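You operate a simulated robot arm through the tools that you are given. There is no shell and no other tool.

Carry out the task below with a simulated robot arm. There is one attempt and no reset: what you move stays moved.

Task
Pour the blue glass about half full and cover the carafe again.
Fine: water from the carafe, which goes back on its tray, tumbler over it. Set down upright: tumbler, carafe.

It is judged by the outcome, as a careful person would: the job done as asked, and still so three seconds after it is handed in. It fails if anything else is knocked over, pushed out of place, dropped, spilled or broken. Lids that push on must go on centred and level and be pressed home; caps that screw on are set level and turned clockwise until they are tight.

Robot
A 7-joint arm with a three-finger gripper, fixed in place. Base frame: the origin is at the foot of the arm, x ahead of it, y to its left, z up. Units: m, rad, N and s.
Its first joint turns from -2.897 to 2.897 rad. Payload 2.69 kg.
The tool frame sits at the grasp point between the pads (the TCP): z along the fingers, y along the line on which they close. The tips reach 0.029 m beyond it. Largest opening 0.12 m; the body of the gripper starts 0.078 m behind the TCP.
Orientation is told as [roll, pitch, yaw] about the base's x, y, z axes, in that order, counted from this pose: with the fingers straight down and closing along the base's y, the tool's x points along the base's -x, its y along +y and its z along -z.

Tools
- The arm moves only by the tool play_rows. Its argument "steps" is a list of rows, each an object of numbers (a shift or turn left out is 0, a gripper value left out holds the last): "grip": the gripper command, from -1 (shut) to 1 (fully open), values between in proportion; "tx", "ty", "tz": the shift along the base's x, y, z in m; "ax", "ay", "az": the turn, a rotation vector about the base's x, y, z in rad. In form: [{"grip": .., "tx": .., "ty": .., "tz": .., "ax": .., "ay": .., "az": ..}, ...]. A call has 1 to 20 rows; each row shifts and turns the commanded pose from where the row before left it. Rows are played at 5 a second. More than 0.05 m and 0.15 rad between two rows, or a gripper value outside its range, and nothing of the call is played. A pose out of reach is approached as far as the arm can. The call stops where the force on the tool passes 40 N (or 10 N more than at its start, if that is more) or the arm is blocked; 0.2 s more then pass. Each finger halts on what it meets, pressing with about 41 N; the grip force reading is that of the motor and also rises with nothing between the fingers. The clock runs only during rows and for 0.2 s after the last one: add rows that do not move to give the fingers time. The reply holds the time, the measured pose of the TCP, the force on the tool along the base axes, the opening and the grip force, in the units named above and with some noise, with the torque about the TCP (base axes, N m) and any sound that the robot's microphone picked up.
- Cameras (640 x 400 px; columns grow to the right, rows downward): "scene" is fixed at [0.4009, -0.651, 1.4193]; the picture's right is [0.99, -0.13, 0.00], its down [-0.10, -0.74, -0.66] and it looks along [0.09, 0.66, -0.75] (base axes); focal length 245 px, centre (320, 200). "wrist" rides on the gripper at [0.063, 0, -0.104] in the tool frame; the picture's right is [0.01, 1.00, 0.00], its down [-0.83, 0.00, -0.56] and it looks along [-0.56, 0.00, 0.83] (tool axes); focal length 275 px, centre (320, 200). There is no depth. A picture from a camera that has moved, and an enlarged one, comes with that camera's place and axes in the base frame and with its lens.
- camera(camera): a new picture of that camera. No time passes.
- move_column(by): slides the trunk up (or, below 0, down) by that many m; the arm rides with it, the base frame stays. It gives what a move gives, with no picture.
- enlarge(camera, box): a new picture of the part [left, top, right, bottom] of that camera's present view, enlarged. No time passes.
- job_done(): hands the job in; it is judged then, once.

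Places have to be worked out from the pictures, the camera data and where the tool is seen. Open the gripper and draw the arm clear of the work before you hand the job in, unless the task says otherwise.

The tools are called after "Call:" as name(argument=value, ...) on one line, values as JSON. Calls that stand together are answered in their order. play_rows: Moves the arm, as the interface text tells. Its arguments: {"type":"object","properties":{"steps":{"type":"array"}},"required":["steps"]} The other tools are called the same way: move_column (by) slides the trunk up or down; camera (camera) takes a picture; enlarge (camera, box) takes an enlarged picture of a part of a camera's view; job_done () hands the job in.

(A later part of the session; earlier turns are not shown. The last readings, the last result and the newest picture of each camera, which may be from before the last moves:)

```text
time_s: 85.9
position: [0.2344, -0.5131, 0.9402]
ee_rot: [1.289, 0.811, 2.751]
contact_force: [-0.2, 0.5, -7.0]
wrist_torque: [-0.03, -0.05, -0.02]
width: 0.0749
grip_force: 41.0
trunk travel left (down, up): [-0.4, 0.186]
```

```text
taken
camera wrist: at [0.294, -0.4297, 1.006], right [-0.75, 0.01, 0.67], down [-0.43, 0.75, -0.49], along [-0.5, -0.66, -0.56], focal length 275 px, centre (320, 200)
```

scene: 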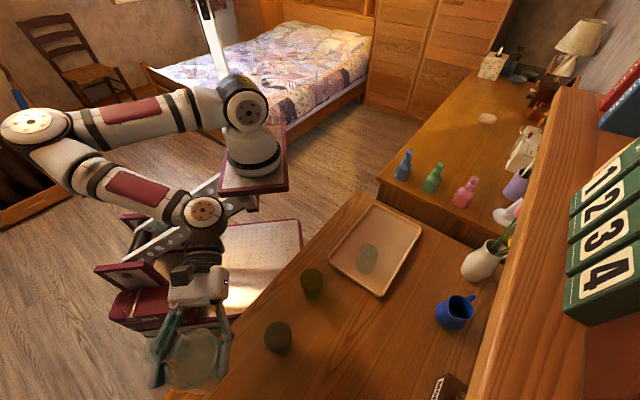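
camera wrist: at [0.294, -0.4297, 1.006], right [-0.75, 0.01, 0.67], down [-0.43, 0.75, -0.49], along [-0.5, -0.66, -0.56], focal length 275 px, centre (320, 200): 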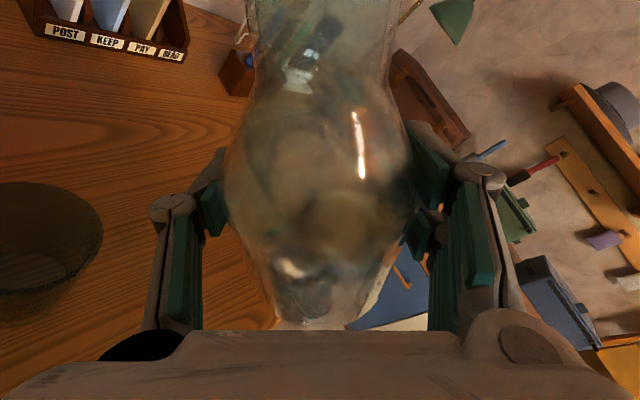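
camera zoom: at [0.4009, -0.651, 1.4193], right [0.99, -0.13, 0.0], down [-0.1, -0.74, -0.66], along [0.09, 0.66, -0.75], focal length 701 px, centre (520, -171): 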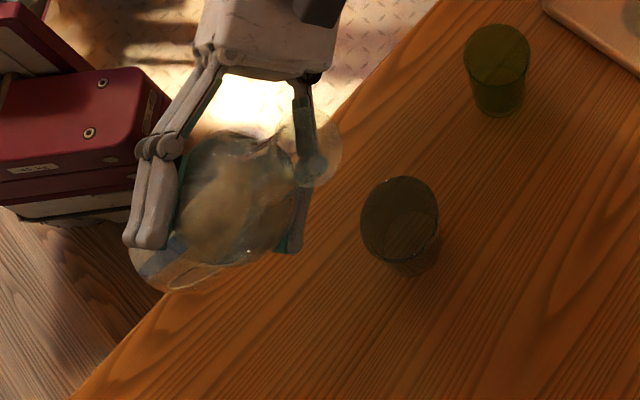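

At 41° with no flow. I come down while tilting to 60°, bringing the lip just above and inside the glass's near rim.

Call:
play_rows(steps=[{"grip": -1, "tx": -0.0036, "tz": -0.0295, "ay": 0.0825}, {"tx": -0.0036, "tz": -0.0295, "ay": 0.0825}, {"tx": -0.0036, "tz": -0.0295, "ay": 0.0825}, {"tx": -0.0036, "tz": -0.0275, "ay": 0.0825}, {}, {}])

Call:
enlarge(camera="scene", box=[200, 280, 330, 390])

Call:
camera(camera="wrist")

```text
time_s: 87.3
position: [0.2197, -0.5127, 0.8237]
ee_rot: [1.429, 0.499, 2.838]
contact_force: [0.3, -0.2, -6.6]
wrist_torque: [0.0, -0.06, -0.02]
width: 0.0748
grip_force: 41.3
trunk travel left (down, up): [-0.4, 0.186]
```

```text
3.64 times, centred on (265, 335) of scene
camera zoom: at [0.4009, -0.651, 1.4193], right [0.99, -0.13, 0.0], down [-0.1, -0.74, -0.66], along [0.09, 0.66, -0.75], focal length 892 px, centre (520, -291)
```

zoom: 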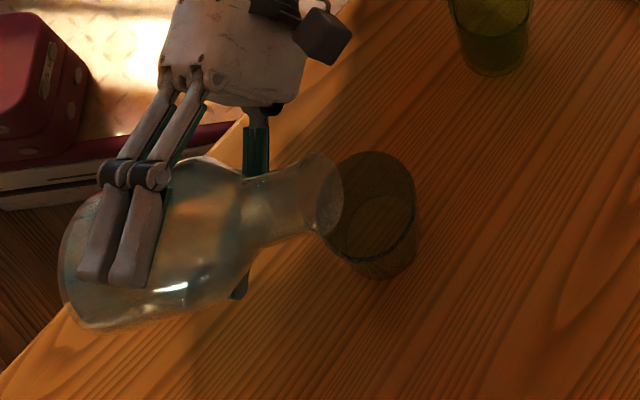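

```text
taken
camera wrist: at [0.2974, -0.4287, 0.8676], right [-0.49, 0.01, 0.87], down [-0.57, 0.75, -0.33], along [-0.66, -0.66, -0.37], focal length 275 px, centre (320, 200)
```

wrist: 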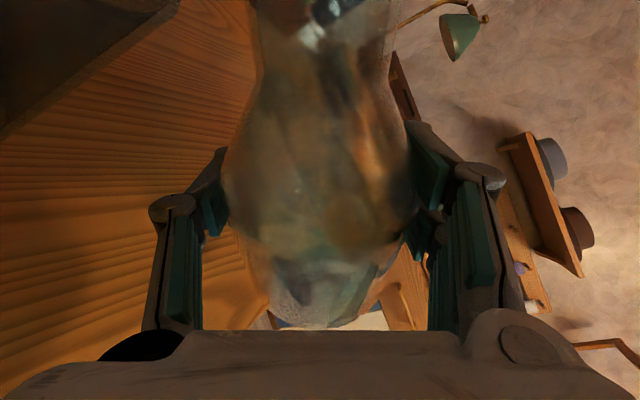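

No flow yet; the lip sits just above the near side of the glass mouth. I tilt to 70° about the lip point and check.

Call:
play_rows(steps=[{"grip": -1, "tx": -0.002, "tz": 0.007, "ay": 0.0855}, {"tx": -0.0019, "tz": 0.007, "ay": 0.0855}, {}, {}])

Call:
enlarge(camera="scene", box=[200, 280, 330, 390])

```text
time_s: 88.3
position: [0.2163, -0.5129, 0.8377]
ee_rot: [1.483, 0.335, 2.86]
contact_force: [-0.3, -1.0, -5.5]
wrist_torque: [-0.04, -0.06, 0.02]
width: 0.0748
grip_force: 41.4
trunk travel left (down, up): [-0.4, 0.186]
```

```text
3.64 times, centred on (265, 335) of scene
camera zoom: at [0.4009, -0.651, 1.4193], right [0.99, -0.13, 0.0], down [-0.1, -0.74, -0.66], along [0.09, 0.66, -0.75], focal length 892 px, centre (520, -291)
```

zoom: 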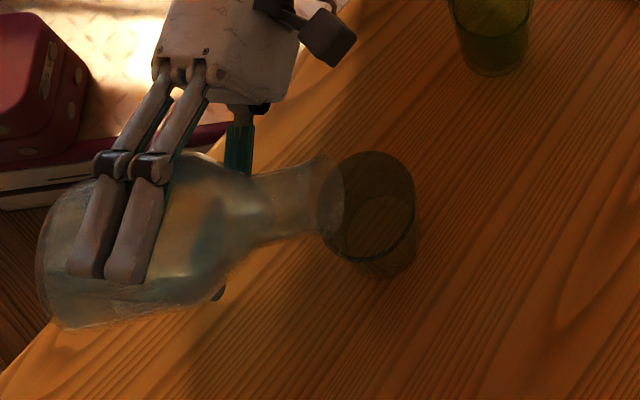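

No flow at 70°. Next small step to 74°.

Call:
play_rows(steps=[{"grip": -1, "tx": -0.0004, "tz": 0.0036, "ay": 0.035}, {"tx": -0.0004, "tz": 0.0036, "ay": 0.035}, {}, {}])

Call:
enlarge(camera="scene", box=[230, 300, 310, 370])

```text
time_s: 89.3
position: [0.2156, -0.5134, 0.8456]
ee_rot: [1.503, 0.27, 2.866]
contact_force: [-0.3, -0.7, -7.0]
wrist_torque: [0.0, -0.04, 0.01]
width: 0.0749
grip_force: 41.2
trunk travel left (down, up): [-0.4, 0.186]
```

```text
5.71 times, centred on (270, 335) of scene
camera zoom: at [0.4009, -0.651, 1.4193], right [0.99, -0.13, 0.0], down [-0.1, -0.74, -0.66], along [0.09, 0.66, -0.75], focal length 1402 px, centre (606, -571)
```

zoom: 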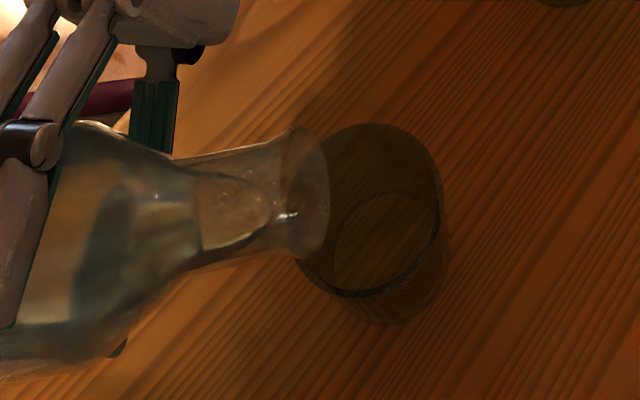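

Water is now visible in the neck, close to the lip. I add 2° and wait a moment.

Call:
play_rows(steps=[{"grip": -1, "tx": -0.0001, "tz": 0.0035, "ay": 0.035}, {}, {}, {}])

Call:
enlarge(camera="scene", box=[230, 300, 310, 370])

```text
time_s: 90.3
position: [0.2153, -0.5131, 0.8486]
ee_rot: [1.514, 0.237, 2.869]
contact_force: [-0.2, 0.6, -6.0]
wrist_torque: [-0.03, -0.03, 0.03]
width: 0.0748
grip_force: 41.0
trunk travel left (down, up): [-0.4, 0.186]
```

```text
5.71 times, centred on (270, 335) of scene
camera zoom: at [0.4009, -0.651, 1.4193], right [0.99, -0.13, 0.0], down [-0.1, -0.74, -0.66], along [0.09, 0.66, -0.75], focal length 1402 px, centre (606, -571)
```

zoom: 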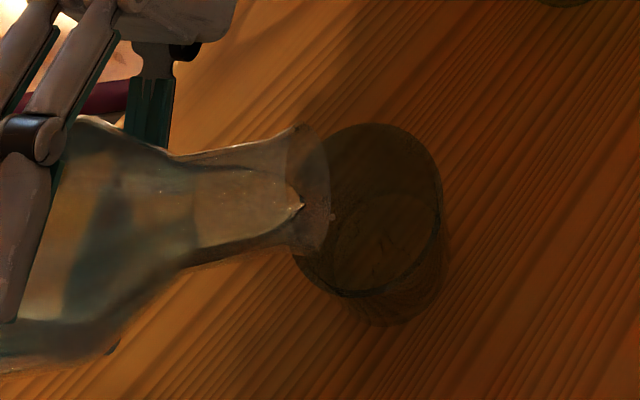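

Water has just reached the lip with a first trickle into the glass. I add another 1.5° and let it run briefly.

Call:
play_rows(steps=[{"grip": -1, "tz": 0.0027, "ay": 0.026}, {}, {}, {}, {}])

Call:
enlarge(camera="scene", box=[245, 305, 305, 365])

```text
time_s: 91.5
position: [0.2152, -0.5123, 0.8515]
ee_rot: [1.521, 0.21, 2.87]
contact_force: [-0.8, -0.5, -5.9]
wrist_torque: [-0.05, -0.03, 0.01]
width: 0.0748
grip_force: 41.3
trunk travel left (down, up): [-0.4, 0.186]
```

```text
6.67 times, centred on (275, 335) of scene
camera zoom: at [0.4009, -0.651, 1.4193], right [0.99, -0.13, 0.0], down [-0.1, -0.74, -0.66], along [0.09, 0.66, -0.75], focal length 1636 px, centre (620, -700)
```

zoom: 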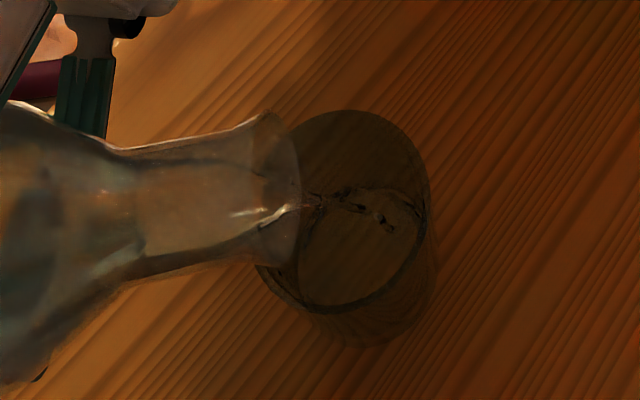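

The stream lands inside the glass. I hold and watch the level.

Call:
play_rows(steps=[{"grip": -1}, {}, {}, {}, {}])

Call:
enlarge(camera="scene", box=[245, 305, 305, 365])

```text
time_s: 92.7
position: [0.2151, -0.5129, 0.8511]
ee_rot: [1.519, 0.21, 2.87]
contact_force: [0.4, 0.9, -7.1]
wrist_torque: [-0.04, -0.01, 0.01]
width: 0.0747
grip_force: 40.4
trunk travel left (down, up): [-0.4, 0.186]
```

```text
6.67 times, centred on (275, 335) of scene
camera zoom: at [0.4009, -0.651, 1.4193], right [0.99, -0.13, 0.0], down [-0.1, -0.74, -0.66], along [0.09, 0.66, -0.75], focal length 1636 px, centre (620, -700)
```

zoom: 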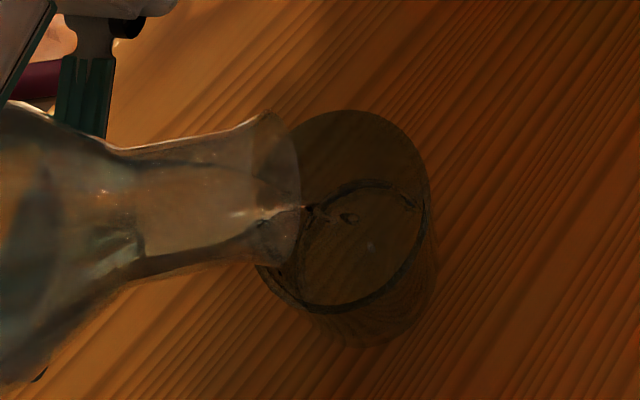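

The water ring in the glass has risen a little (roughly 1 cm deep). I tilt another 1.5° and hold.

Call:
play_rows(steps=[{"grip": -1, "tz": 0.0026, "ay": 0.026}, {}, {}, {}, {}, {}])

Call:
enlarge(camera="scene", box=[245, 305, 305, 365])

```text
time_s: 94.1
position: [0.2151, -0.5136, 0.8539]
ee_rot: [1.527, 0.185, 2.872]
contact_force: [-0.5, 0.1, -6.1]
wrist_torque: [-0.03, -0.05, 0.01]
width: 0.0749
grip_force: 41.1
trunk travel left (down, up): [-0.4, 0.186]
```

```text
6.67 times, centred on (275, 335) of scene
camera zoom: at [0.4009, -0.651, 1.4193], right [0.99, -0.13, 0.0], down [-0.1, -0.74, -0.66], along [0.09, 0.66, -0.75], focal length 1636 px, centre (620, -700)
```

zoom: 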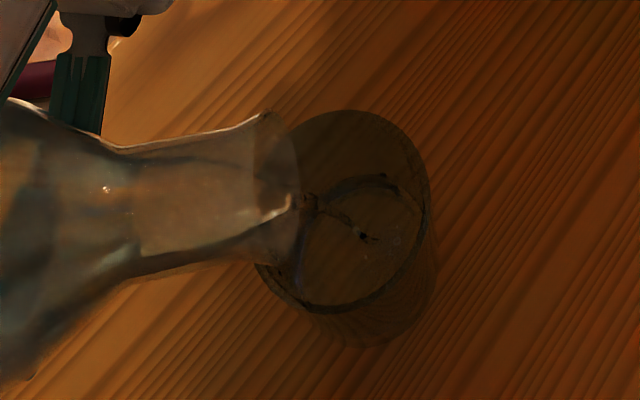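

Level rising slowly (top of water ring now near y≈178 in this zoom; half full should be ≈155). I add 2° more and hold.

Call:
play_rows(steps=[{"grip": -1, "tz": 0.0036, "ay": 0.035}, {}, {}, {}, {}, {}, {}])

Call:
enlarge(camera="scene", box=[245, 305, 305, 365])

```text
time_s: 95.7
position: [0.2152, -0.5133, 0.8576]
ee_rot: [1.536, 0.15, 2.874]
contact_force: [0.9, 0.1, -4.5]
wrist_torque: [0.0, -0.04, 0.01]
width: 0.0749
grip_force: 41.0
trunk travel left (down, up): [-0.4, 0.186]
```

```text
6.67 times, centred on (275, 335) of scene
camera zoom: at [0.4009, -0.651, 1.4193], right [0.99, -0.13, 0.0], down [-0.1, -0.74, -0.66], along [0.09, 0.66, -0.75], focal length 1636 px, centre (620, -700)
```

zoom: 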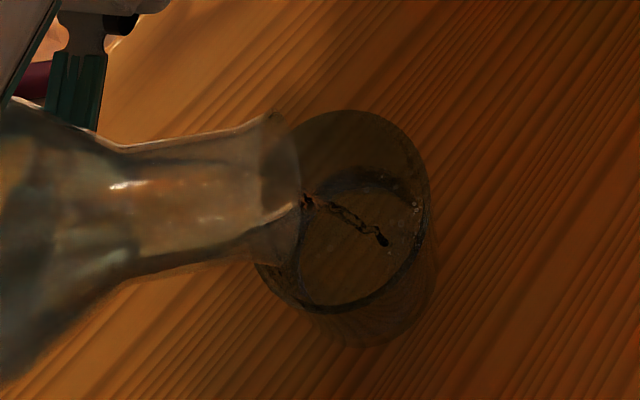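

Good flow and everything lands in the glass. I hold this tilt and watch.

Call:
play_rows(steps=[{"grip": -1}, {}, {}, {}, {}, {}])

Call:
enlarge(camera="scene", box=[245, 305, 305, 365])

```text
time_s: 97.1
position: [0.2165, -0.5131, 0.8565]
ee_rot: [1.535, 0.149, 2.874]
contact_force: [0.7, -0.9, -4.9]
wrist_torque: [-0.02, -0.04, 0.01]
width: 0.0746
grip_force: 40.9
trunk travel left (down, up): [-0.4, 0.186]
```

```text
6.67 times, centred on (275, 335) of scene
camera zoom: at [0.4009, -0.651, 1.4193], right [0.99, -0.13, 0.0], down [-0.1, -0.74, -0.66], along [0.09, 0.66, -0.75], focal length 1636 px, centre (620, -700)
```

zoom: 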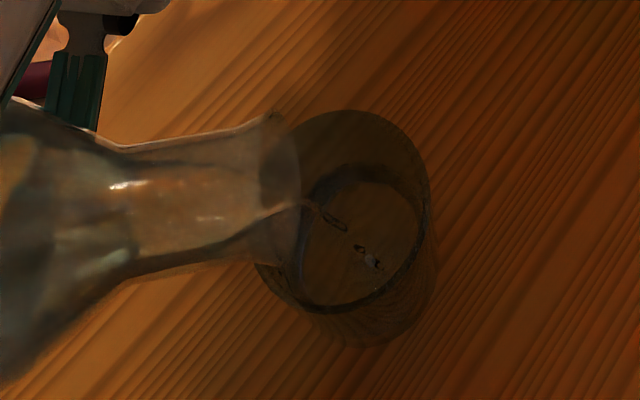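

Call:
enlarge(camera="scene", box=[260, 315, 300, 360])

```text
8.89 times, centred on (280, 338) of scene
camera zoom: at [0.4009, -0.651, 1.4193], right [0.99, -0.13, 0.0], down [-0.1, -0.74, -0.66], along [0.09, 0.66, -0.75], focal length 2181 px, centre (676, -1022)
```

zoom: 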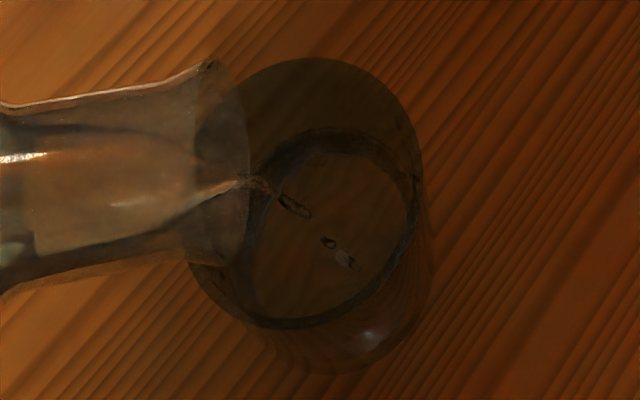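

By geometry the water is at roughly a third of the glass height. I add 1.5° and hold again.

Call:
play_rows(steps=[{"grip": -1, "tz": 0.0027, "ay": 0.026}, {}, {}, {}, {}, {}, {}, {}])

Call:
enlarge(camera="scene", box=[260, 315, 300, 360])

```text
time_s: 98.9
position: [0.2165, -0.513, 0.8597]
ee_rot: [1.543, 0.127, 2.876]
contact_force: [-0.5, 0.1, -5.8]
wrist_torque: [0.0, -0.03, -0.01]
width: 0.0747
grip_force: 40.6
trunk travel left (down, up): [-0.4, 0.186]
```

```text
8.89 times, centred on (280, 338) of scene
camera zoom: at [0.4009, -0.651, 1.4193], right [0.99, -0.13, 0.0], down [-0.1, -0.74, -0.66], along [0.09, 0.66, -0.75], focal length 2181 px, centre (676, -1022)
```

zoom: 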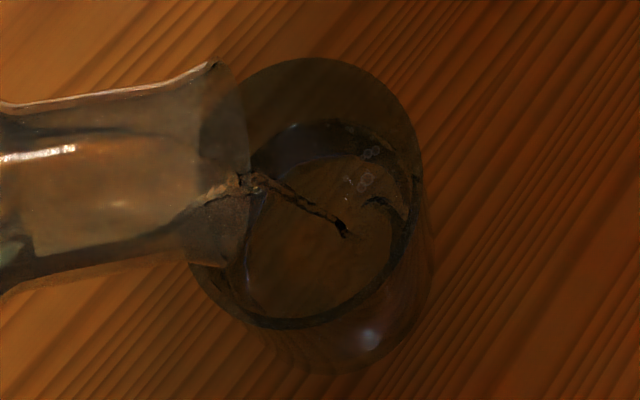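

Call:
play_rows(steps=[{"grip": -1}, {}, {}, {}, {}])

Call:
enlarge(camera="scene", box=[260, 315, 300, 360])

```text
time_s: 100.1
position: [0.2161, -0.5132, 0.8596]
ee_rot: [1.541, 0.126, 2.873]
contact_force: [0.2, 1.0, -5.5]
wrist_torque: [-0.05, -0.04, -0.01]
width: 0.0748
grip_force: 41.1
trunk travel left (down, up): [-0.4, 0.186]
```

```text
8.89 times, centred on (280, 338) of scene
camera zoom: at [0.4009, -0.651, 1.4193], right [0.99, -0.13, 0.0], down [-0.1, -0.74, -0.66], along [0.09, 0.66, -0.75], focal length 2181 px, centre (676, -1022)
```

zoom: 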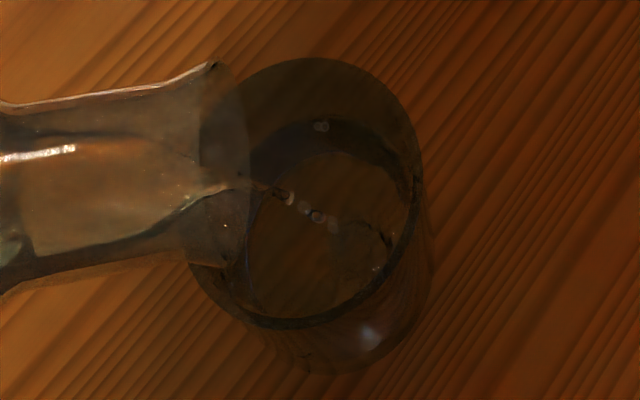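

About 42% by height now. One more degree and a short hold.

Call:
play_rows(steps=[{"grip": -1, "tz": 0.0018, "ay": 0.0175}, {}, {}, {}, {}, {}, {}])

Call:
enlarge(camera="scene", box=[260, 315, 300, 360])

```text
time_s: 101.7
position: [0.2165, -0.5142, 0.8606]
ee_rot: [1.547, 0.109, 2.876]
contact_force: [0.4, 1.1, -4.7]
wrist_torque: [-0.01, -0.03, 0.0]
width: 0.0747
grip_force: 40.4
trunk travel left (down, up): [-0.4, 0.186]
```

```text
8.89 times, centred on (280, 338) of scene
camera zoom: at [0.4009, -0.651, 1.4193], right [0.99, -0.13, 0.0], down [-0.1, -0.74, -0.66], along [0.09, 0.66, -0.75], focal length 2181 px, centre (676, -1022)
```

zoom: 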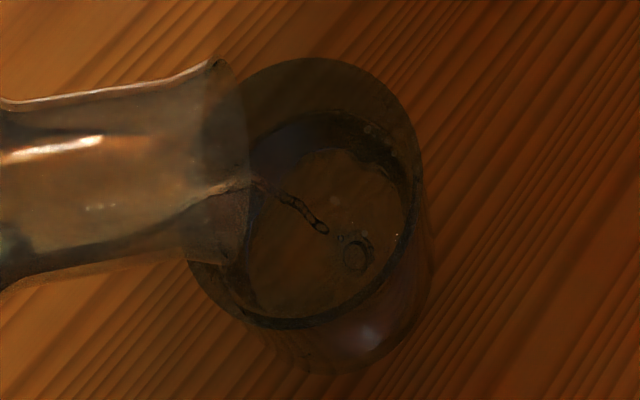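

The level now reads about half. I tilt back about the lip to stop the flow while the lip stays over the glass.

Call:
play_rows(steps=[{"grip": -1, "tz": -0.012, "ay": -0.1175}, {"tz": -0.0115, "ay": -0.1175}, {}, {}, {}, {}])

Call:
enlarge(camera="scene", box=[260, 315, 300, 360])

Call:
enlarge(camera="scene", box=[200, 280, 330, 390])

```text
time_s: 103.1
position: [0.2161, -0.5141, 0.8383]
ee_rot: [1.483, 0.335, 2.86]
contact_force: [0.0, 0.5, -5.1]
wrist_torque: [-0.02, 0.01, -0.02]
width: 0.0751
grip_force: 40.7
trunk travel left (down, up): [-0.4, 0.186]
```

```text
8.89 times, centred on (280, 338) of scene
camera zoom: at [0.4009, -0.651, 1.4193], right [0.99, -0.13, 0.0], down [-0.1, -0.74, -0.66], along [0.09, 0.66, -0.75], focal length 2181 px, centre (676, -1022)
```

zoom: 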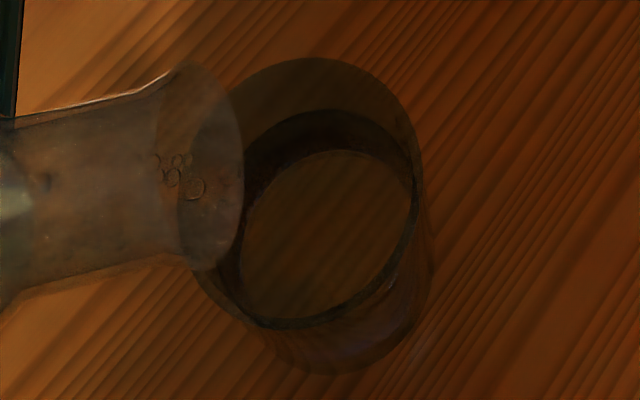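

```text
3.64 times, centred on (265, 335) of scene
camera zoom: at [0.4009, -0.651, 1.4193], right [0.99, -0.13, 0.0], down [-0.1, -0.74, -0.66], along [0.09, 0.66, -0.75], focal length 892 px, centre (520, -291)
```

zoom: 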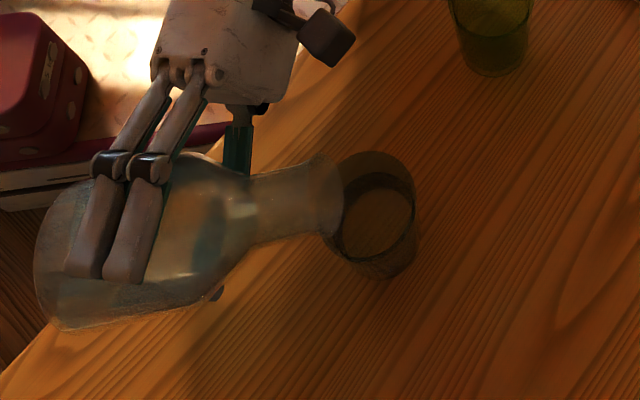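

Flow stopped; the refracted floor and the surface ring both indicate a depth of about 4 cm in a ~7.8 cm deep glass, i.e. about half. I raise the carafe and bring it back upright.

Call:
play_rows(steps=[{"grip": -1, "tz": 0.02, "ay": -0.05}, {"tz": 0.035, "ay": -0.05}, {"tz": 0.035, "ay": -0.05}, {"ay": -0.119}, {"ay": -0.119}, {"ay": -0.119}, {"ay": -0.119}, {"ay": -0.119}, {"ay": -0.119}, {"ay": -0.119}, {"ay": -0.119}, {"ay": -0.1195}, {}, {}])

Call:
enlarge(camera="scene", box=[260, 315, 300, 360])

Call:
camera(camera="wrist")

Call:
camera(camera="scene")

```text
time_s: 106.1
position: [0.217, -0.5126, 0.9283]
ee_rot: [0.008, 1.304, 1.573]
contact_force: [0.8, -0.6, -5.4]
wrist_torque: [-0.01, 0.02, 0.03]
width: 0.0747
grip_force: 41.2
trunk travel left (down, up): [-0.4, 0.186]
```

```text
8.89 times, centred on (280, 338) of scene
camera zoom: at [0.4009, -0.651, 1.4193], right [0.99, -0.13, 0.0], down [-0.1, -0.74, -0.66], along [0.09, 0.66, -0.75], focal length 2181 px, centre (676, -1022)
```

zoom: 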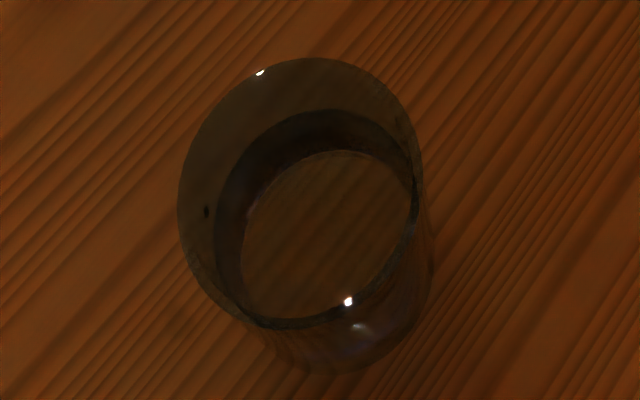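

```text
taken
camera wrist: at [0.2171, -0.4295, 1.0172], right [-1.0, 0.01, 0.01], down [0.0, 0.75, -0.66], along [-0.01, -0.66, -0.75], focal length 275 px, centre (320, 200)
```

wrist: 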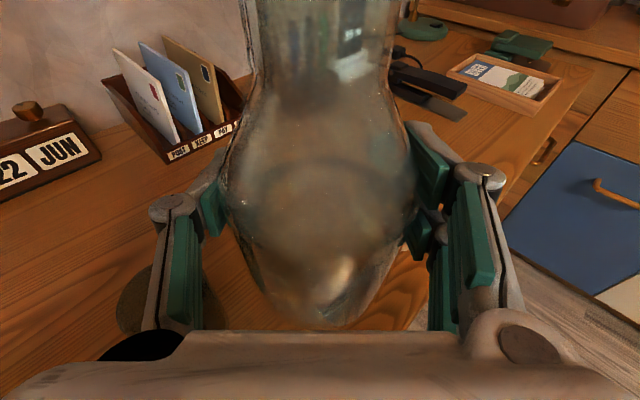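

```text
taken
```

scene: 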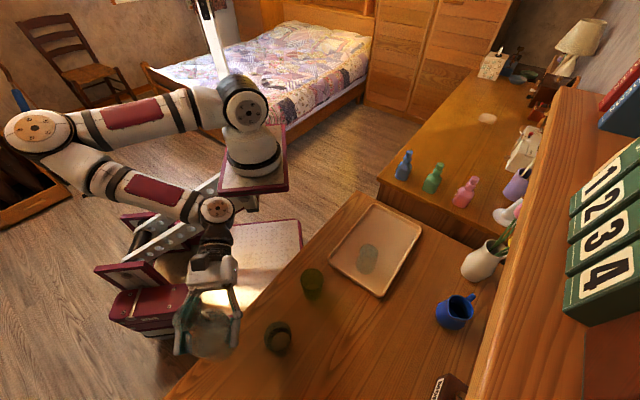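

The glass shows a clean surface at about half height, table dry. I now carry the carafe back along the same outer route.

Call:
play_rows(steps=[{"grip": -1, "ty": -0.024, "tz": 0.026}, {"ty": -0.0235, "tz": 0.026}, {"tx": 0.033, "az": 0.0624}, {"tx": 0.033, "az": 0.0624}, {"tx": 0.033, "az": 0.0624}, {"tx": 0.033, "az": 0.0624}, {"tx": 0.033, "az": 0.0624}, {"tx": 0.033, "az": 0.0624}, {"tx": 0.033, "az": 0.0624}, {}, {}])

Call:
play_rows(steps=[{"grip": -1, "tx": 0.03, "ty": 0.018, "az": 0.0731}, {"tx": 0.03, "ty": 0.018, "az": 0.0731}, {"tx": 0.03, "ty": 0.018, "az": 0.0731}, {"tx": 0.03, "ty": 0.018, "az": 0.0731}, {"tx": 0.03, "ty": 0.018, "az": 0.0731}, {"tx": 0.025, "ty": 0.0225, "az": 0.0731}, {"tx": 0.025, "ty": 0.0225, "az": 0.0731}, {"tx": 0.025, "ty": 0.0225, "az": 0.0731}, {"tx": 0.025, "ty": 0.0225, "az": 0.0731}, {}, {}])

```text
time_s: 108.5
position: [0.4484, -0.5628, 0.9822]
ee_rot: [0.012, 1.307, 2.015]
contact_force: [-0.3, 0.3, -5.1]
wrist_torque: [-0.03, 0.01, -0.02]
width: 0.0748
grip_force: 41.4
trunk travel left (down, up): [-0.4, 0.186]
```

```text
time_s: 110.9
position: [0.6971, -0.3809, 0.9806]
ee_rot: [0.012, 1.304, 2.674]
contact_force: [0.1, -0.5, -5.4]
wrist_torque: [0.0, 0.03, -0.02]
width: 0.075
grip_force: 41.0
trunk travel left (down, up): [-0.4, 0.186]
```

Weight now ≈5.3 N, so about 70 ml went into the glass. I continue back toward the tray position.

Call:
play_rows(steps=[{"grip": -1, "tx": 0.0117, "ty": 0.03, "tz": -0.0235, "az": -0.003}, {"tx": 0.0117, "ty": 0.03, "tz": -0.0235, "az": -0.003}, {"tx": 0.0117, "ty": 0.03, "tz": -0.0235}, {"tx": -0.0115, "ty": 0.022, "tz": -0.0105}, {"tx": -0.0115, "ty": 0.022, "tz": -0.0105}, {"tx": -0.0098, "ty": 0.0227, "tz": -0.0105}, {}, {}, {}])

Call:
camera(camera="wrist")

Call:
enlarge(camera="scene", box=[340, 130, 450, 250])

```text
time_s: 112.9
position: [0.699, -0.2247, 0.8791]
ee_rot: [0.012, 1.303, 2.666]
contact_force: [0.1, 0.6, -4.2]
wrist_torque: [-0.01, -0.03, 0.02]
width: 0.0746
grip_force: 41.3
trunk travel left (down, up): [-0.4, 0.186]
```

```text
taken
camera wrist: at [0.6252, -0.1849, 0.9688], right [-0.47, -0.88, 0.01], down [-0.67, 0.35, -0.66], along [0.58, -0.31, -0.75], focal length 275 px, centre (320, 200)
```

wrist: 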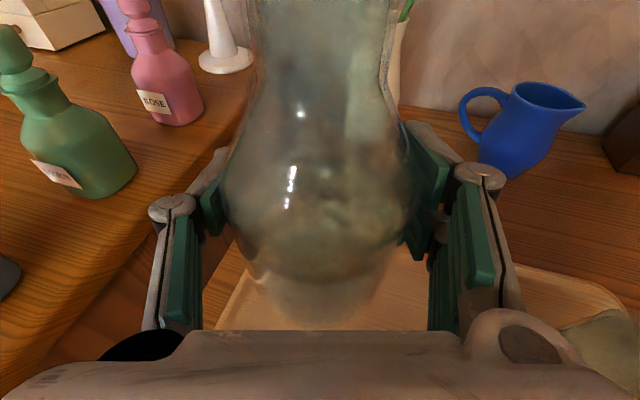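

```text
3.33 times, centred on (395, 190) of scene
camera zoom: at [0.4009, -0.651, 1.4193], right [0.99, -0.13, 0.0], down [-0.1, -0.74, -0.66], along [0.09, 0.66, -0.75], focal length 818 px, centre (70, 233)
```

zoom: 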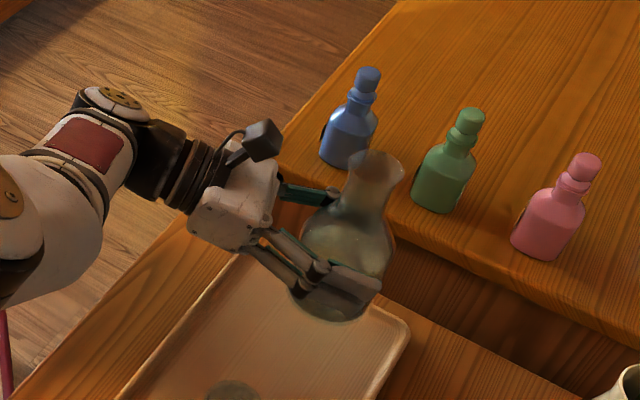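

Same place as at lift-off. I lower toward the tray and then creep down until the weight comes off.

Call:
play_rows(steps=[{"grip": -1, "tx": 0.001, "ty": 0.0005, "tz": -0.02}, {"tz": -0.02}, {"tz": -0.018}, {"tz": -0.008}, {}, {}])

```text
time_s: 114.3
position: [0.7, -0.2241, 0.8133]
ee_rot: [0.014, 1.305, 2.666]
contact_force: [-0.3, 0.8, -5.9]
wrist_torque: [-0.01, 0.0, -0.02]
width: 0.0748
grip_force: 40.9
trunk travel left (down, up): [-0.4, 0.186]
```

Call:
play_rows(steps=[{"grip": -1, "tz": -0.003}, {"tz": -0.002}, {}, {}])

```text
time_s: 115.3
position: [0.7004, -0.2234, 0.8074]
ee_rot: [0.012, 1.304, 2.665]
contact_force: [-1.0, 0.5, 0.1]
wrist_torque: [-0.02, 0.16, -0.03]
width: 0.0747
grip_force: 40.6
trunk travel left (down, up): [-0.4, 0.186]
```

The weight has come off at z≈0.807: the base is touching. One more millimetre to seat it flat.

Call:
play_rows(steps=[{"grip": -1, "tz": -0.001}, {}, {}])

Call:
camera(camera="wrist")

Call:
enlarge(camera="scene", box=[350, 165, 440, 265])

```text
time_s: 116.1
position: [0.7002, -0.2243, 0.8073]
ee_rot: [0.013, 1.305, 2.665]
contact_force: [-1.5, -1.4, 8.6]
wrist_torque: [-0.17, 0.44, 0.04]
width: 0.0748
grip_force: 41.5
trunk travel left (down, up): [-0.4, 0.186]
```

```text
taken
camera wrist: at [0.6261, -0.1842, 0.8965], right [-0.47, -0.88, 0.01], down [-0.67, 0.35, -0.66], along [0.58, -0.31, -0.75], focal length 275 px, centre (320, 200)
```

wrist: 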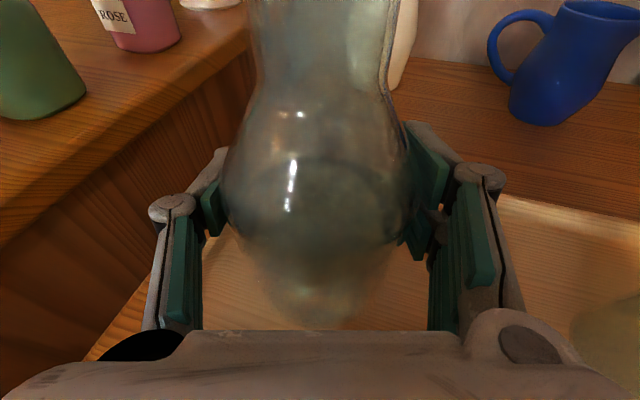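

```text
4.00 times, centred on (395, 215) of scene
camera zoom: at [0.4009, -0.651, 1.4193], right [0.99, -0.13, 0.0], down [-0.1, -0.74, -0.66], along [0.09, 0.66, -0.75], focal length 981 px, centre (20, 140)
```

zoom: 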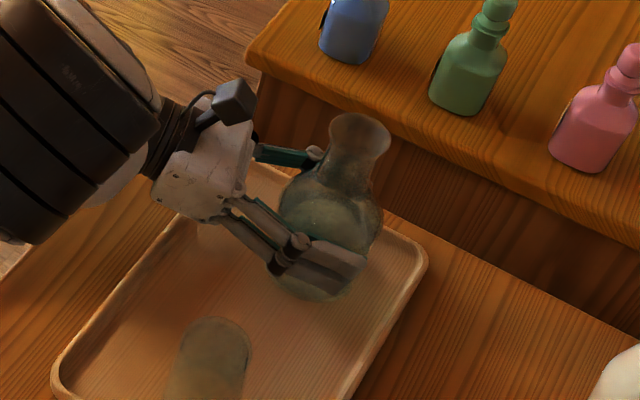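

Seated with about 8 N down. I ease up half a millimetre and open the fingers gently.

Call:
play_rows(steps=[{"grip": -1, "tz": 0.0007}, {"grip": 0.27}, {"grip": 0.35}, {"grip": 0.6}, {"grip": 1}, {}, {}])

Call:
camera(camera="wrist")

Call:
enlarge(camera="scene", box=[350, 165, 440, 265])

```text
time_s: 117.7
position: [0.7003, -0.2237, 0.8067]
ee_rot: [0.013, 1.305, 2.666]
contact_force: [-0.4, 0.0, -1.0]
wrist_torque: [-0.03, -0.04, 0.0]
width: 0.1201
grip_force: 0.0
trunk travel left (down, up): [-0.4, 0.186]
```

```text
taken
camera wrist: at [0.6258, -0.1841, 0.8963], right [-0.47, -0.88, 0.01], down [-0.67, 0.35, -0.66], along [0.58, -0.31, -0.75], focal length 275 px, centre (320, 200)
```

wrist: 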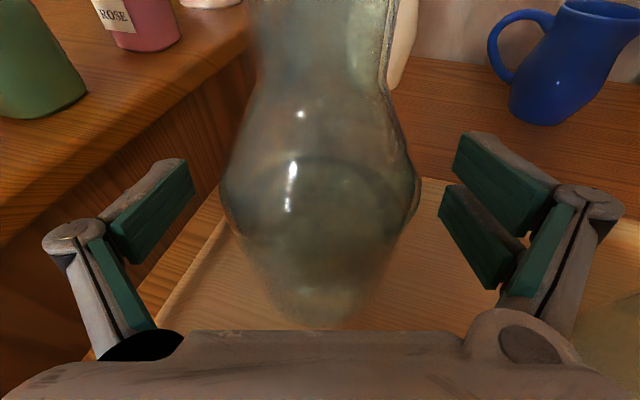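

```text
4.00 times, centred on (395, 215) of scene
camera zoom: at [0.4009, -0.651, 1.4193], right [0.99, -0.13, 0.0], down [-0.1, -0.74, -0.66], along [0.09, 0.66, -0.75], focal length 981 px, centre (20, 140)
```

zoom: 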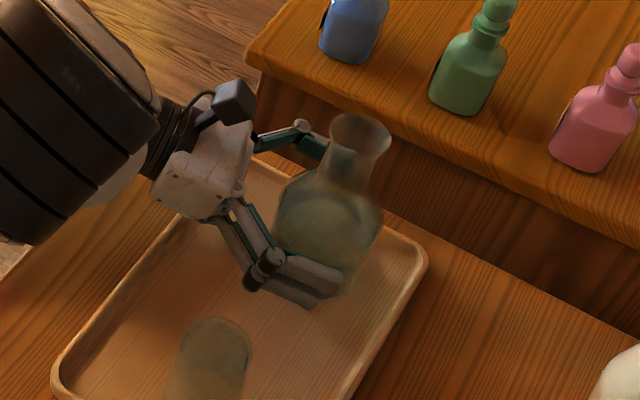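

Released cleanly; the carafe stands on the tray. I withdraw straight up, first with the arm, then with the trunk.

Call:
play_rows(steps=[{"grip": 1, "tx": -0.0025, "tz": 0.02}, {"tx": -0.0025, "tz": 0.02}, {"tz": 0.02}, {"tz": 0.02}, {}])

Call:
move_column(by=0.05)

```text
time_s: 118.9
position: [0.6941, -0.2234, 0.8866]
ee_rot: [0.013, 1.307, 2.665]
contact_force: [-0.4, -0.4, -0.6]
wrist_torque: [0.0, 0.01, -0.03]
width: 0.1199
grip_force: 0.0
trunk travel left (down, up): [-0.4, 0.186]
```

```text
time_s: 119.8
position: [0.6953, -0.2233, 0.9377]
ee_rot: [0.009, 1.305, 2.663]
contact_force: [0.2, 0.9, -0.8]
wrist_torque: [0.0, -0.03, 0.03]
width: 0.1202
grip_force: 0.1
trunk travel left (down, up): [-0.45, 0.136]
```

Call:
move_column(by=0.1)

Call:
camera(camera="wrist")

Call:
enlarge(camera="scene", box=[310, 170, 440, 300])

```text
time_s: 121.2
position: [0.695, -0.2238, 1.0368]
ee_rot: [0.012, 1.304, 2.664]
contact_force: [-0.1, 0.3, 0.2]
wrist_torque: [0.01, 0.0, 0.03]
width: 0.12
grip_force: 0.1
trunk travel left (down, up): [-0.55, 0.036]
```

```text
taken
camera wrist: at [0.6217, -0.1836, 1.1257], right [-0.47, -0.88, 0.01], down [-0.67, 0.35, -0.66], along [0.58, -0.31, -0.76], focal length 275 px, centre (320, 200)
```

wrist: 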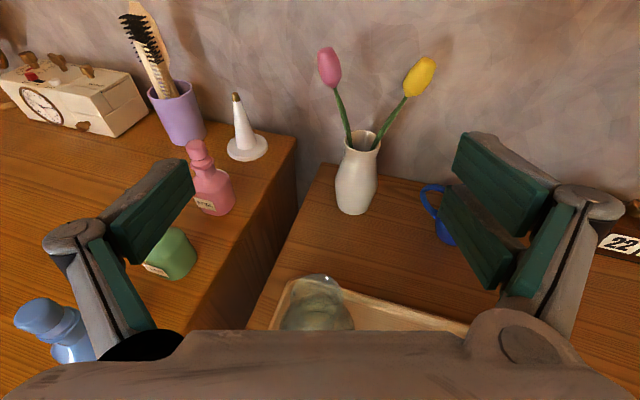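

```text
3.08 times, centred on (375, 235) of scene
camera zoom: at [0.4009, -0.651, 1.4193], right [0.99, -0.13, 0.0], down [-0.1, -0.74, -0.66], along [0.09, 0.66, -0.75], focal length 755 px, centre (151, 92)
```

zoom: 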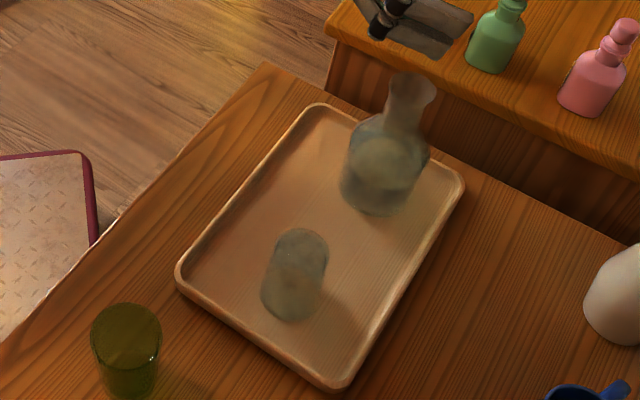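

Both stand well on the tray. I now pitch the tool back to pointing straight down, above the carafe, then go over to the tumbler.

Call:
play_rows(steps=[{"grip": 1, "tz": 0.01, "ax": 0.0666, "ay": 0.1287}, {"tz": 0.01, "ax": 0.0666, "ay": 0.1287}, {"tz": 0.01, "ax": 0.0666, "ay": 0.1287}, {"ax": 0.0666, "ay": 0.1287}, {"ax": 0.0666, "ay": 0.1287}, {"ax": 0.0666, "ay": 0.1287}, {"ax": 0.0666, "ay": 0.1287}, {"ax": 0.0666, "ay": 0.1287}, {"ax": 0.0666, "ay": 0.1287}, {}, {}])

Call:
camera(camera="scene")

Call:
camera(camera="wrist")

```text
time_s: 123.6
position: [0.6962, -0.2232, 1.0676]
ee_rot: [0.01, 0.0, 2.664]
contact_force: [0.3, 0.0, 0.5]
wrist_torque: [0.0, 0.02, 0.03]
width: 0.1199
grip_force: 0.0
trunk travel left (down, up): [-0.55, 0.036]
```

```text
taken
```

scene: 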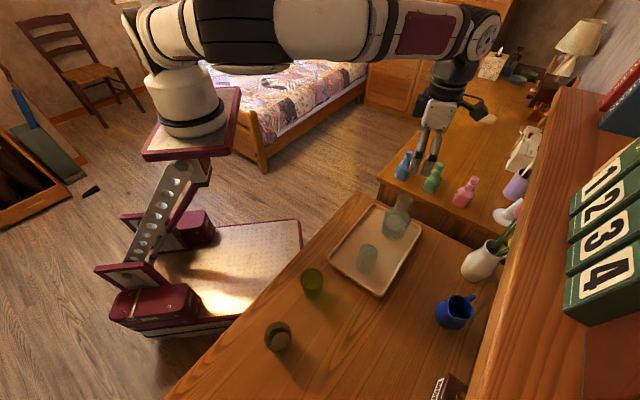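

```text
taken
camera wrist: at [0.7517, -0.2508, 1.1722], right [-0.46, -0.89, 0.01], down [-0.74, 0.38, 0.56], along [-0.5, 0.25, -0.83], focal length 275 px, centre (320, 200)
```

wrist: 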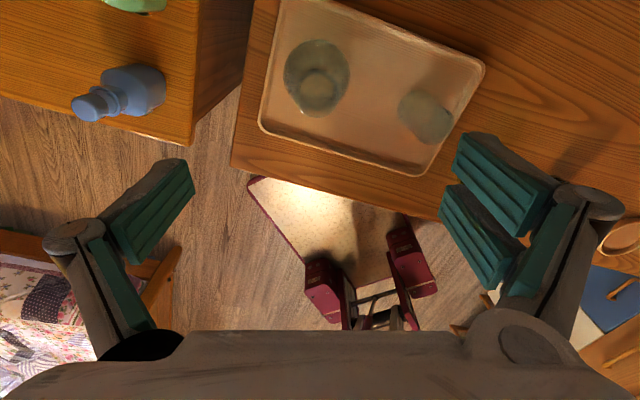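

Tool is vertical again. I move over the tumbler and verify its position with the wrist camera.

Call:
play_rows(steps=[{"grip": 1, "tx": -0.0303, "ty": -0.027, "tz": -0.015, "ax": 0.0088, "ay": -0.0046}, {"tx": -0.0303, "ty": -0.027, "tz": -0.015}, {"tx": -0.0303, "ty": -0.027, "tz": -0.015}, {"tx": -0.0303, "ty": -0.027, "tz": -0.015}, {}, {}])

Call:
camera(camera="wrist")

Call:
enlarge(camera="wrist", box=[250, 60, 390, 200])

```text
time_s: 125.0
position: [0.5724, -0.3317, 1.008]
ee_rot: [0.0, 0.002, 2.662]
contact_force: [0.4, -0.8, -0.1]
wrist_torque: [-0.01, 0.0, -0.03]
width: 0.1201
grip_force: 0.1
trunk travel left (down, up): [-0.55, 0.036]
```

```text
taken
camera wrist: at [0.6288, -0.3613, 1.1132], right [-0.46, -0.89, 0.0], down [-0.74, 0.38, 0.55], along [-0.49, 0.25, -0.83], focal length 275 px, centre (320, 200)
```

wrist: 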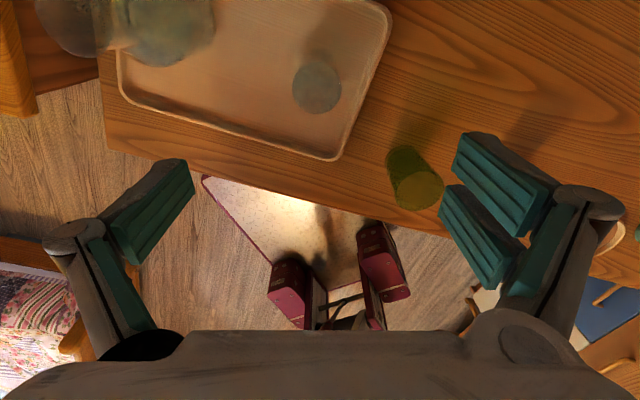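

```text
2.86 times, centred on (320, 130) of wrist
camera zoom: at [0.6288, -0.3613, 1.1132], right [-0.46, -0.89, 0.0], down [-0.74, 0.38, 0.55], along [-0.49, 0.25, -0.83], focal length 786 px, centre (320, 400)
```

zoom: 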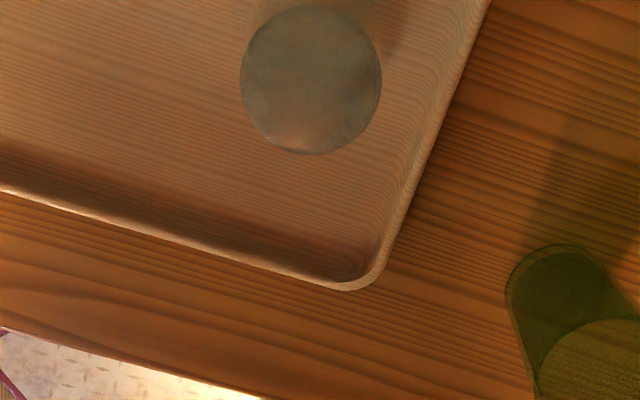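

The tumbler is where I left it, (0.577,-0.332). To keep the fingers away from the tray's raised rim I turn the hand about 0.9 rad and half-close to a 9 cm opening before descending.

Call:
play_rows(steps=[{"grip": 0.5, "tx": 0.003, "az": 0.15}, {"az": 0.15}, {"az": 0.15}, {"az": 0.15}, {"az": 0.15}, {"az": 0.149}, {}, {}])

Call:
camera(camera="wrist")

Call:
enlarge(camera="wrist", box=[250, 60, 390, 200])

```text
time_s: 126.8
position: [0.5771, -0.3309, 1.007]
ee_rot: [0.001, 0.002, -2.721]
contact_force: [-0.2, -0.4, 0.1]
wrist_torque: [0.0, 0.02, 0.01]
width: 0.0902
grip_force: 0.1
trunk travel left (down, up): [-0.55, 0.036]
```

```text
taken
camera wrist: at [0.6342, -0.3055, 1.1124], right [0.41, -0.91, 0.0], down [-0.76, -0.34, 0.55], along [-0.5, -0.23, -0.83], focal length 275 px, centre (320, 200)
```

wrist: 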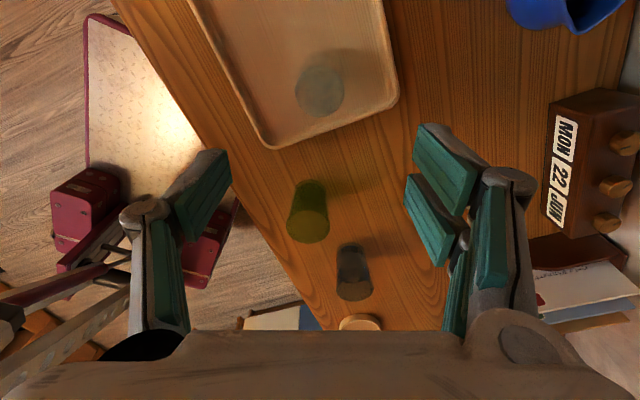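

```text
2.86 times, centred on (320, 130) of wrist
camera zoom: at [0.6342, -0.3055, 1.1124], right [0.41, -0.91, 0.0], down [-0.76, -0.34, 0.55], along [-0.5, -0.23, -0.83], focal length 786 px, centre (320, 400)
```

zoom: 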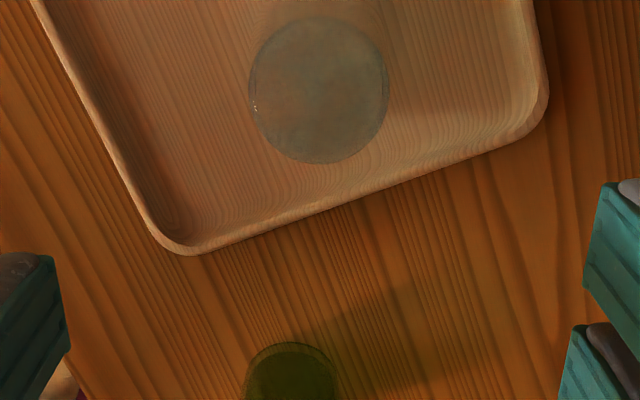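

The hand turned freely, and from here the blue glass is visible from the side. I enlarge it to double-check the water level.

Call:
enlarge(camera="wrist", box=[325, 230, 385, 310])

Call:
enlarge(camera="scene", box=[255, 310, 305, 365])

```text
5.00 times, centred on (355, 270) of wrist
camera zoom: at [0.6342, -0.3055, 1.1124], right [0.41, -0.91, 0.0], down [-0.76, -0.34, 0.55], along [-0.5, -0.23, -0.83], focal length 1376 px, centre (145, -150)
```

zoom: 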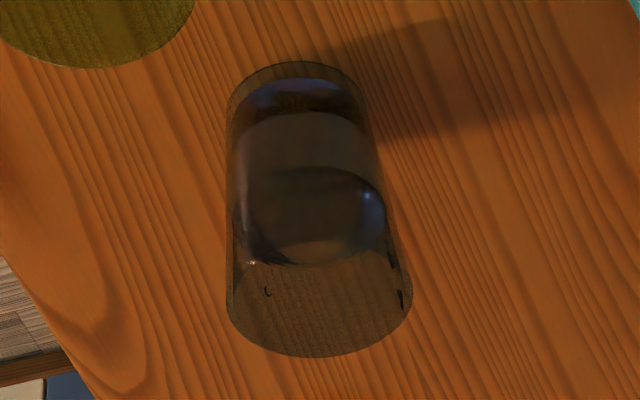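

```text
7.27 times, centred on (280, 338) of scene
camera zoom: at [0.4009, -0.651, 1.4193], right [0.99, -0.13, 0.0], down [-0.1, -0.74, -0.66], along [0.09, 0.66, -0.75], focal length 1784 px, centre (611, -800)
```

zoom: 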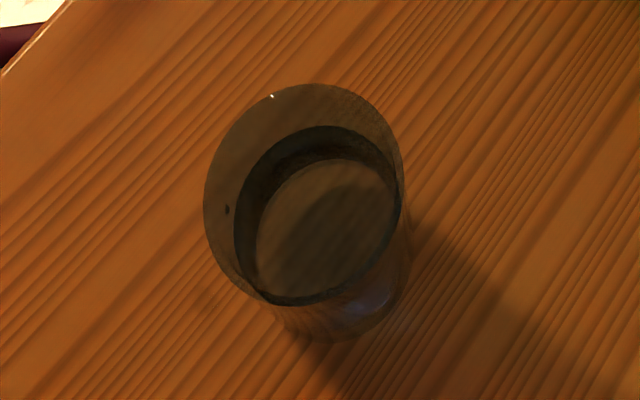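

Side view puts the water surface at z≈0.79 between floor 0.748 and rim 0.826 — about half full. Now I descend over the tumbler.

Call:
play_rows(steps=[{"grip": 0.5, "tx": 0.0012, "tz": -0.04}, {"tz": -0.04}, {"tz": -0.04}, {"tz": -0.04}, {"tz": -0.03}, {"tz": -0.018}, {}, {}])

Call:
camera(camera="wrist")

Call:
enlarge(camera="scene", box=[310, 180, 430, 300])

```text
time_s: 128.6
position: [0.5791, -0.3332, 0.7989]
ee_rot: [0.001, 0.001, -2.721]
contact_force: [-0.3, 0.1, -1.0]
wrist_torque: [0.01, -0.02, 0.02]
width: 0.0897
grip_force: 0.1
trunk travel left (down, up): [-0.55, 0.036]
```

```text
taken
camera wrist: at [0.6356, -0.3074, 0.9039], right [0.41, -0.91, 0.0], down [-0.76, -0.34, 0.55], along [-0.5, -0.23, -0.83], focal length 275 px, centre (320, 200)
```

wrist: 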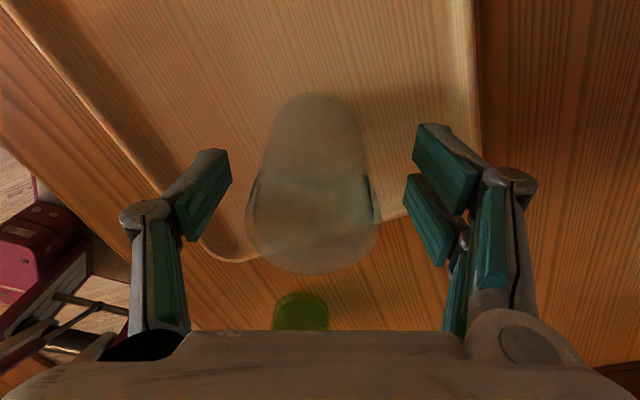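

```text
3.33 times, centred on (370, 240) of scene
camera zoom: at [0.4009, -0.651, 1.4193], right [0.99, -0.13, 0.0], down [-0.1, -0.74, -0.66], along [0.09, 0.66, -0.75], focal length 818 px, centre (153, 67)
```

zoom: 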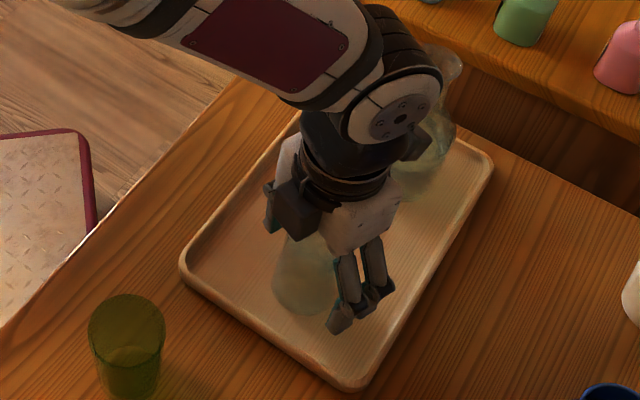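

Nearly centred (2 mm off). I adjust, lower a few millimetres, and close on the tumbler.

Call:
play_rows(steps=[{"grip": 0.5, "tx": -0.001, "ty": 0.002, "tz": -0.004}, {}, {"grip": 0.1}, {"grip": -1}, {}, {}, {}])

Call:
camera(camera="wrist")

```text
time_s: 130.2
position: [0.5773, -0.3306, 0.7961]
ee_rot: [0.0, 0.002, -2.721]
contact_force: [0.4, 0.8, 0.1]
wrist_torque: [0.0, 0.0, -0.03]
width: 0.0537
grip_force: 41.0
trunk travel left (down, up): [-0.55, 0.036]
```

```text
taken
camera wrist: at [0.6344, -0.305, 0.9003], right [0.41, -0.91, 0.0], down [-0.76, -0.34, 0.55], along [-0.5, -0.23, -0.83], focal length 275 px, centre (320, 200)
```

wrist: 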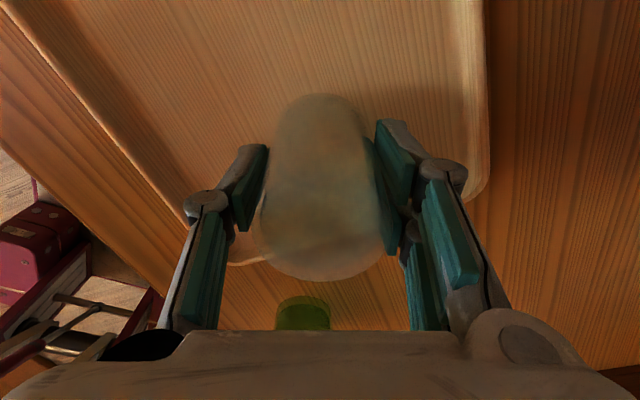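

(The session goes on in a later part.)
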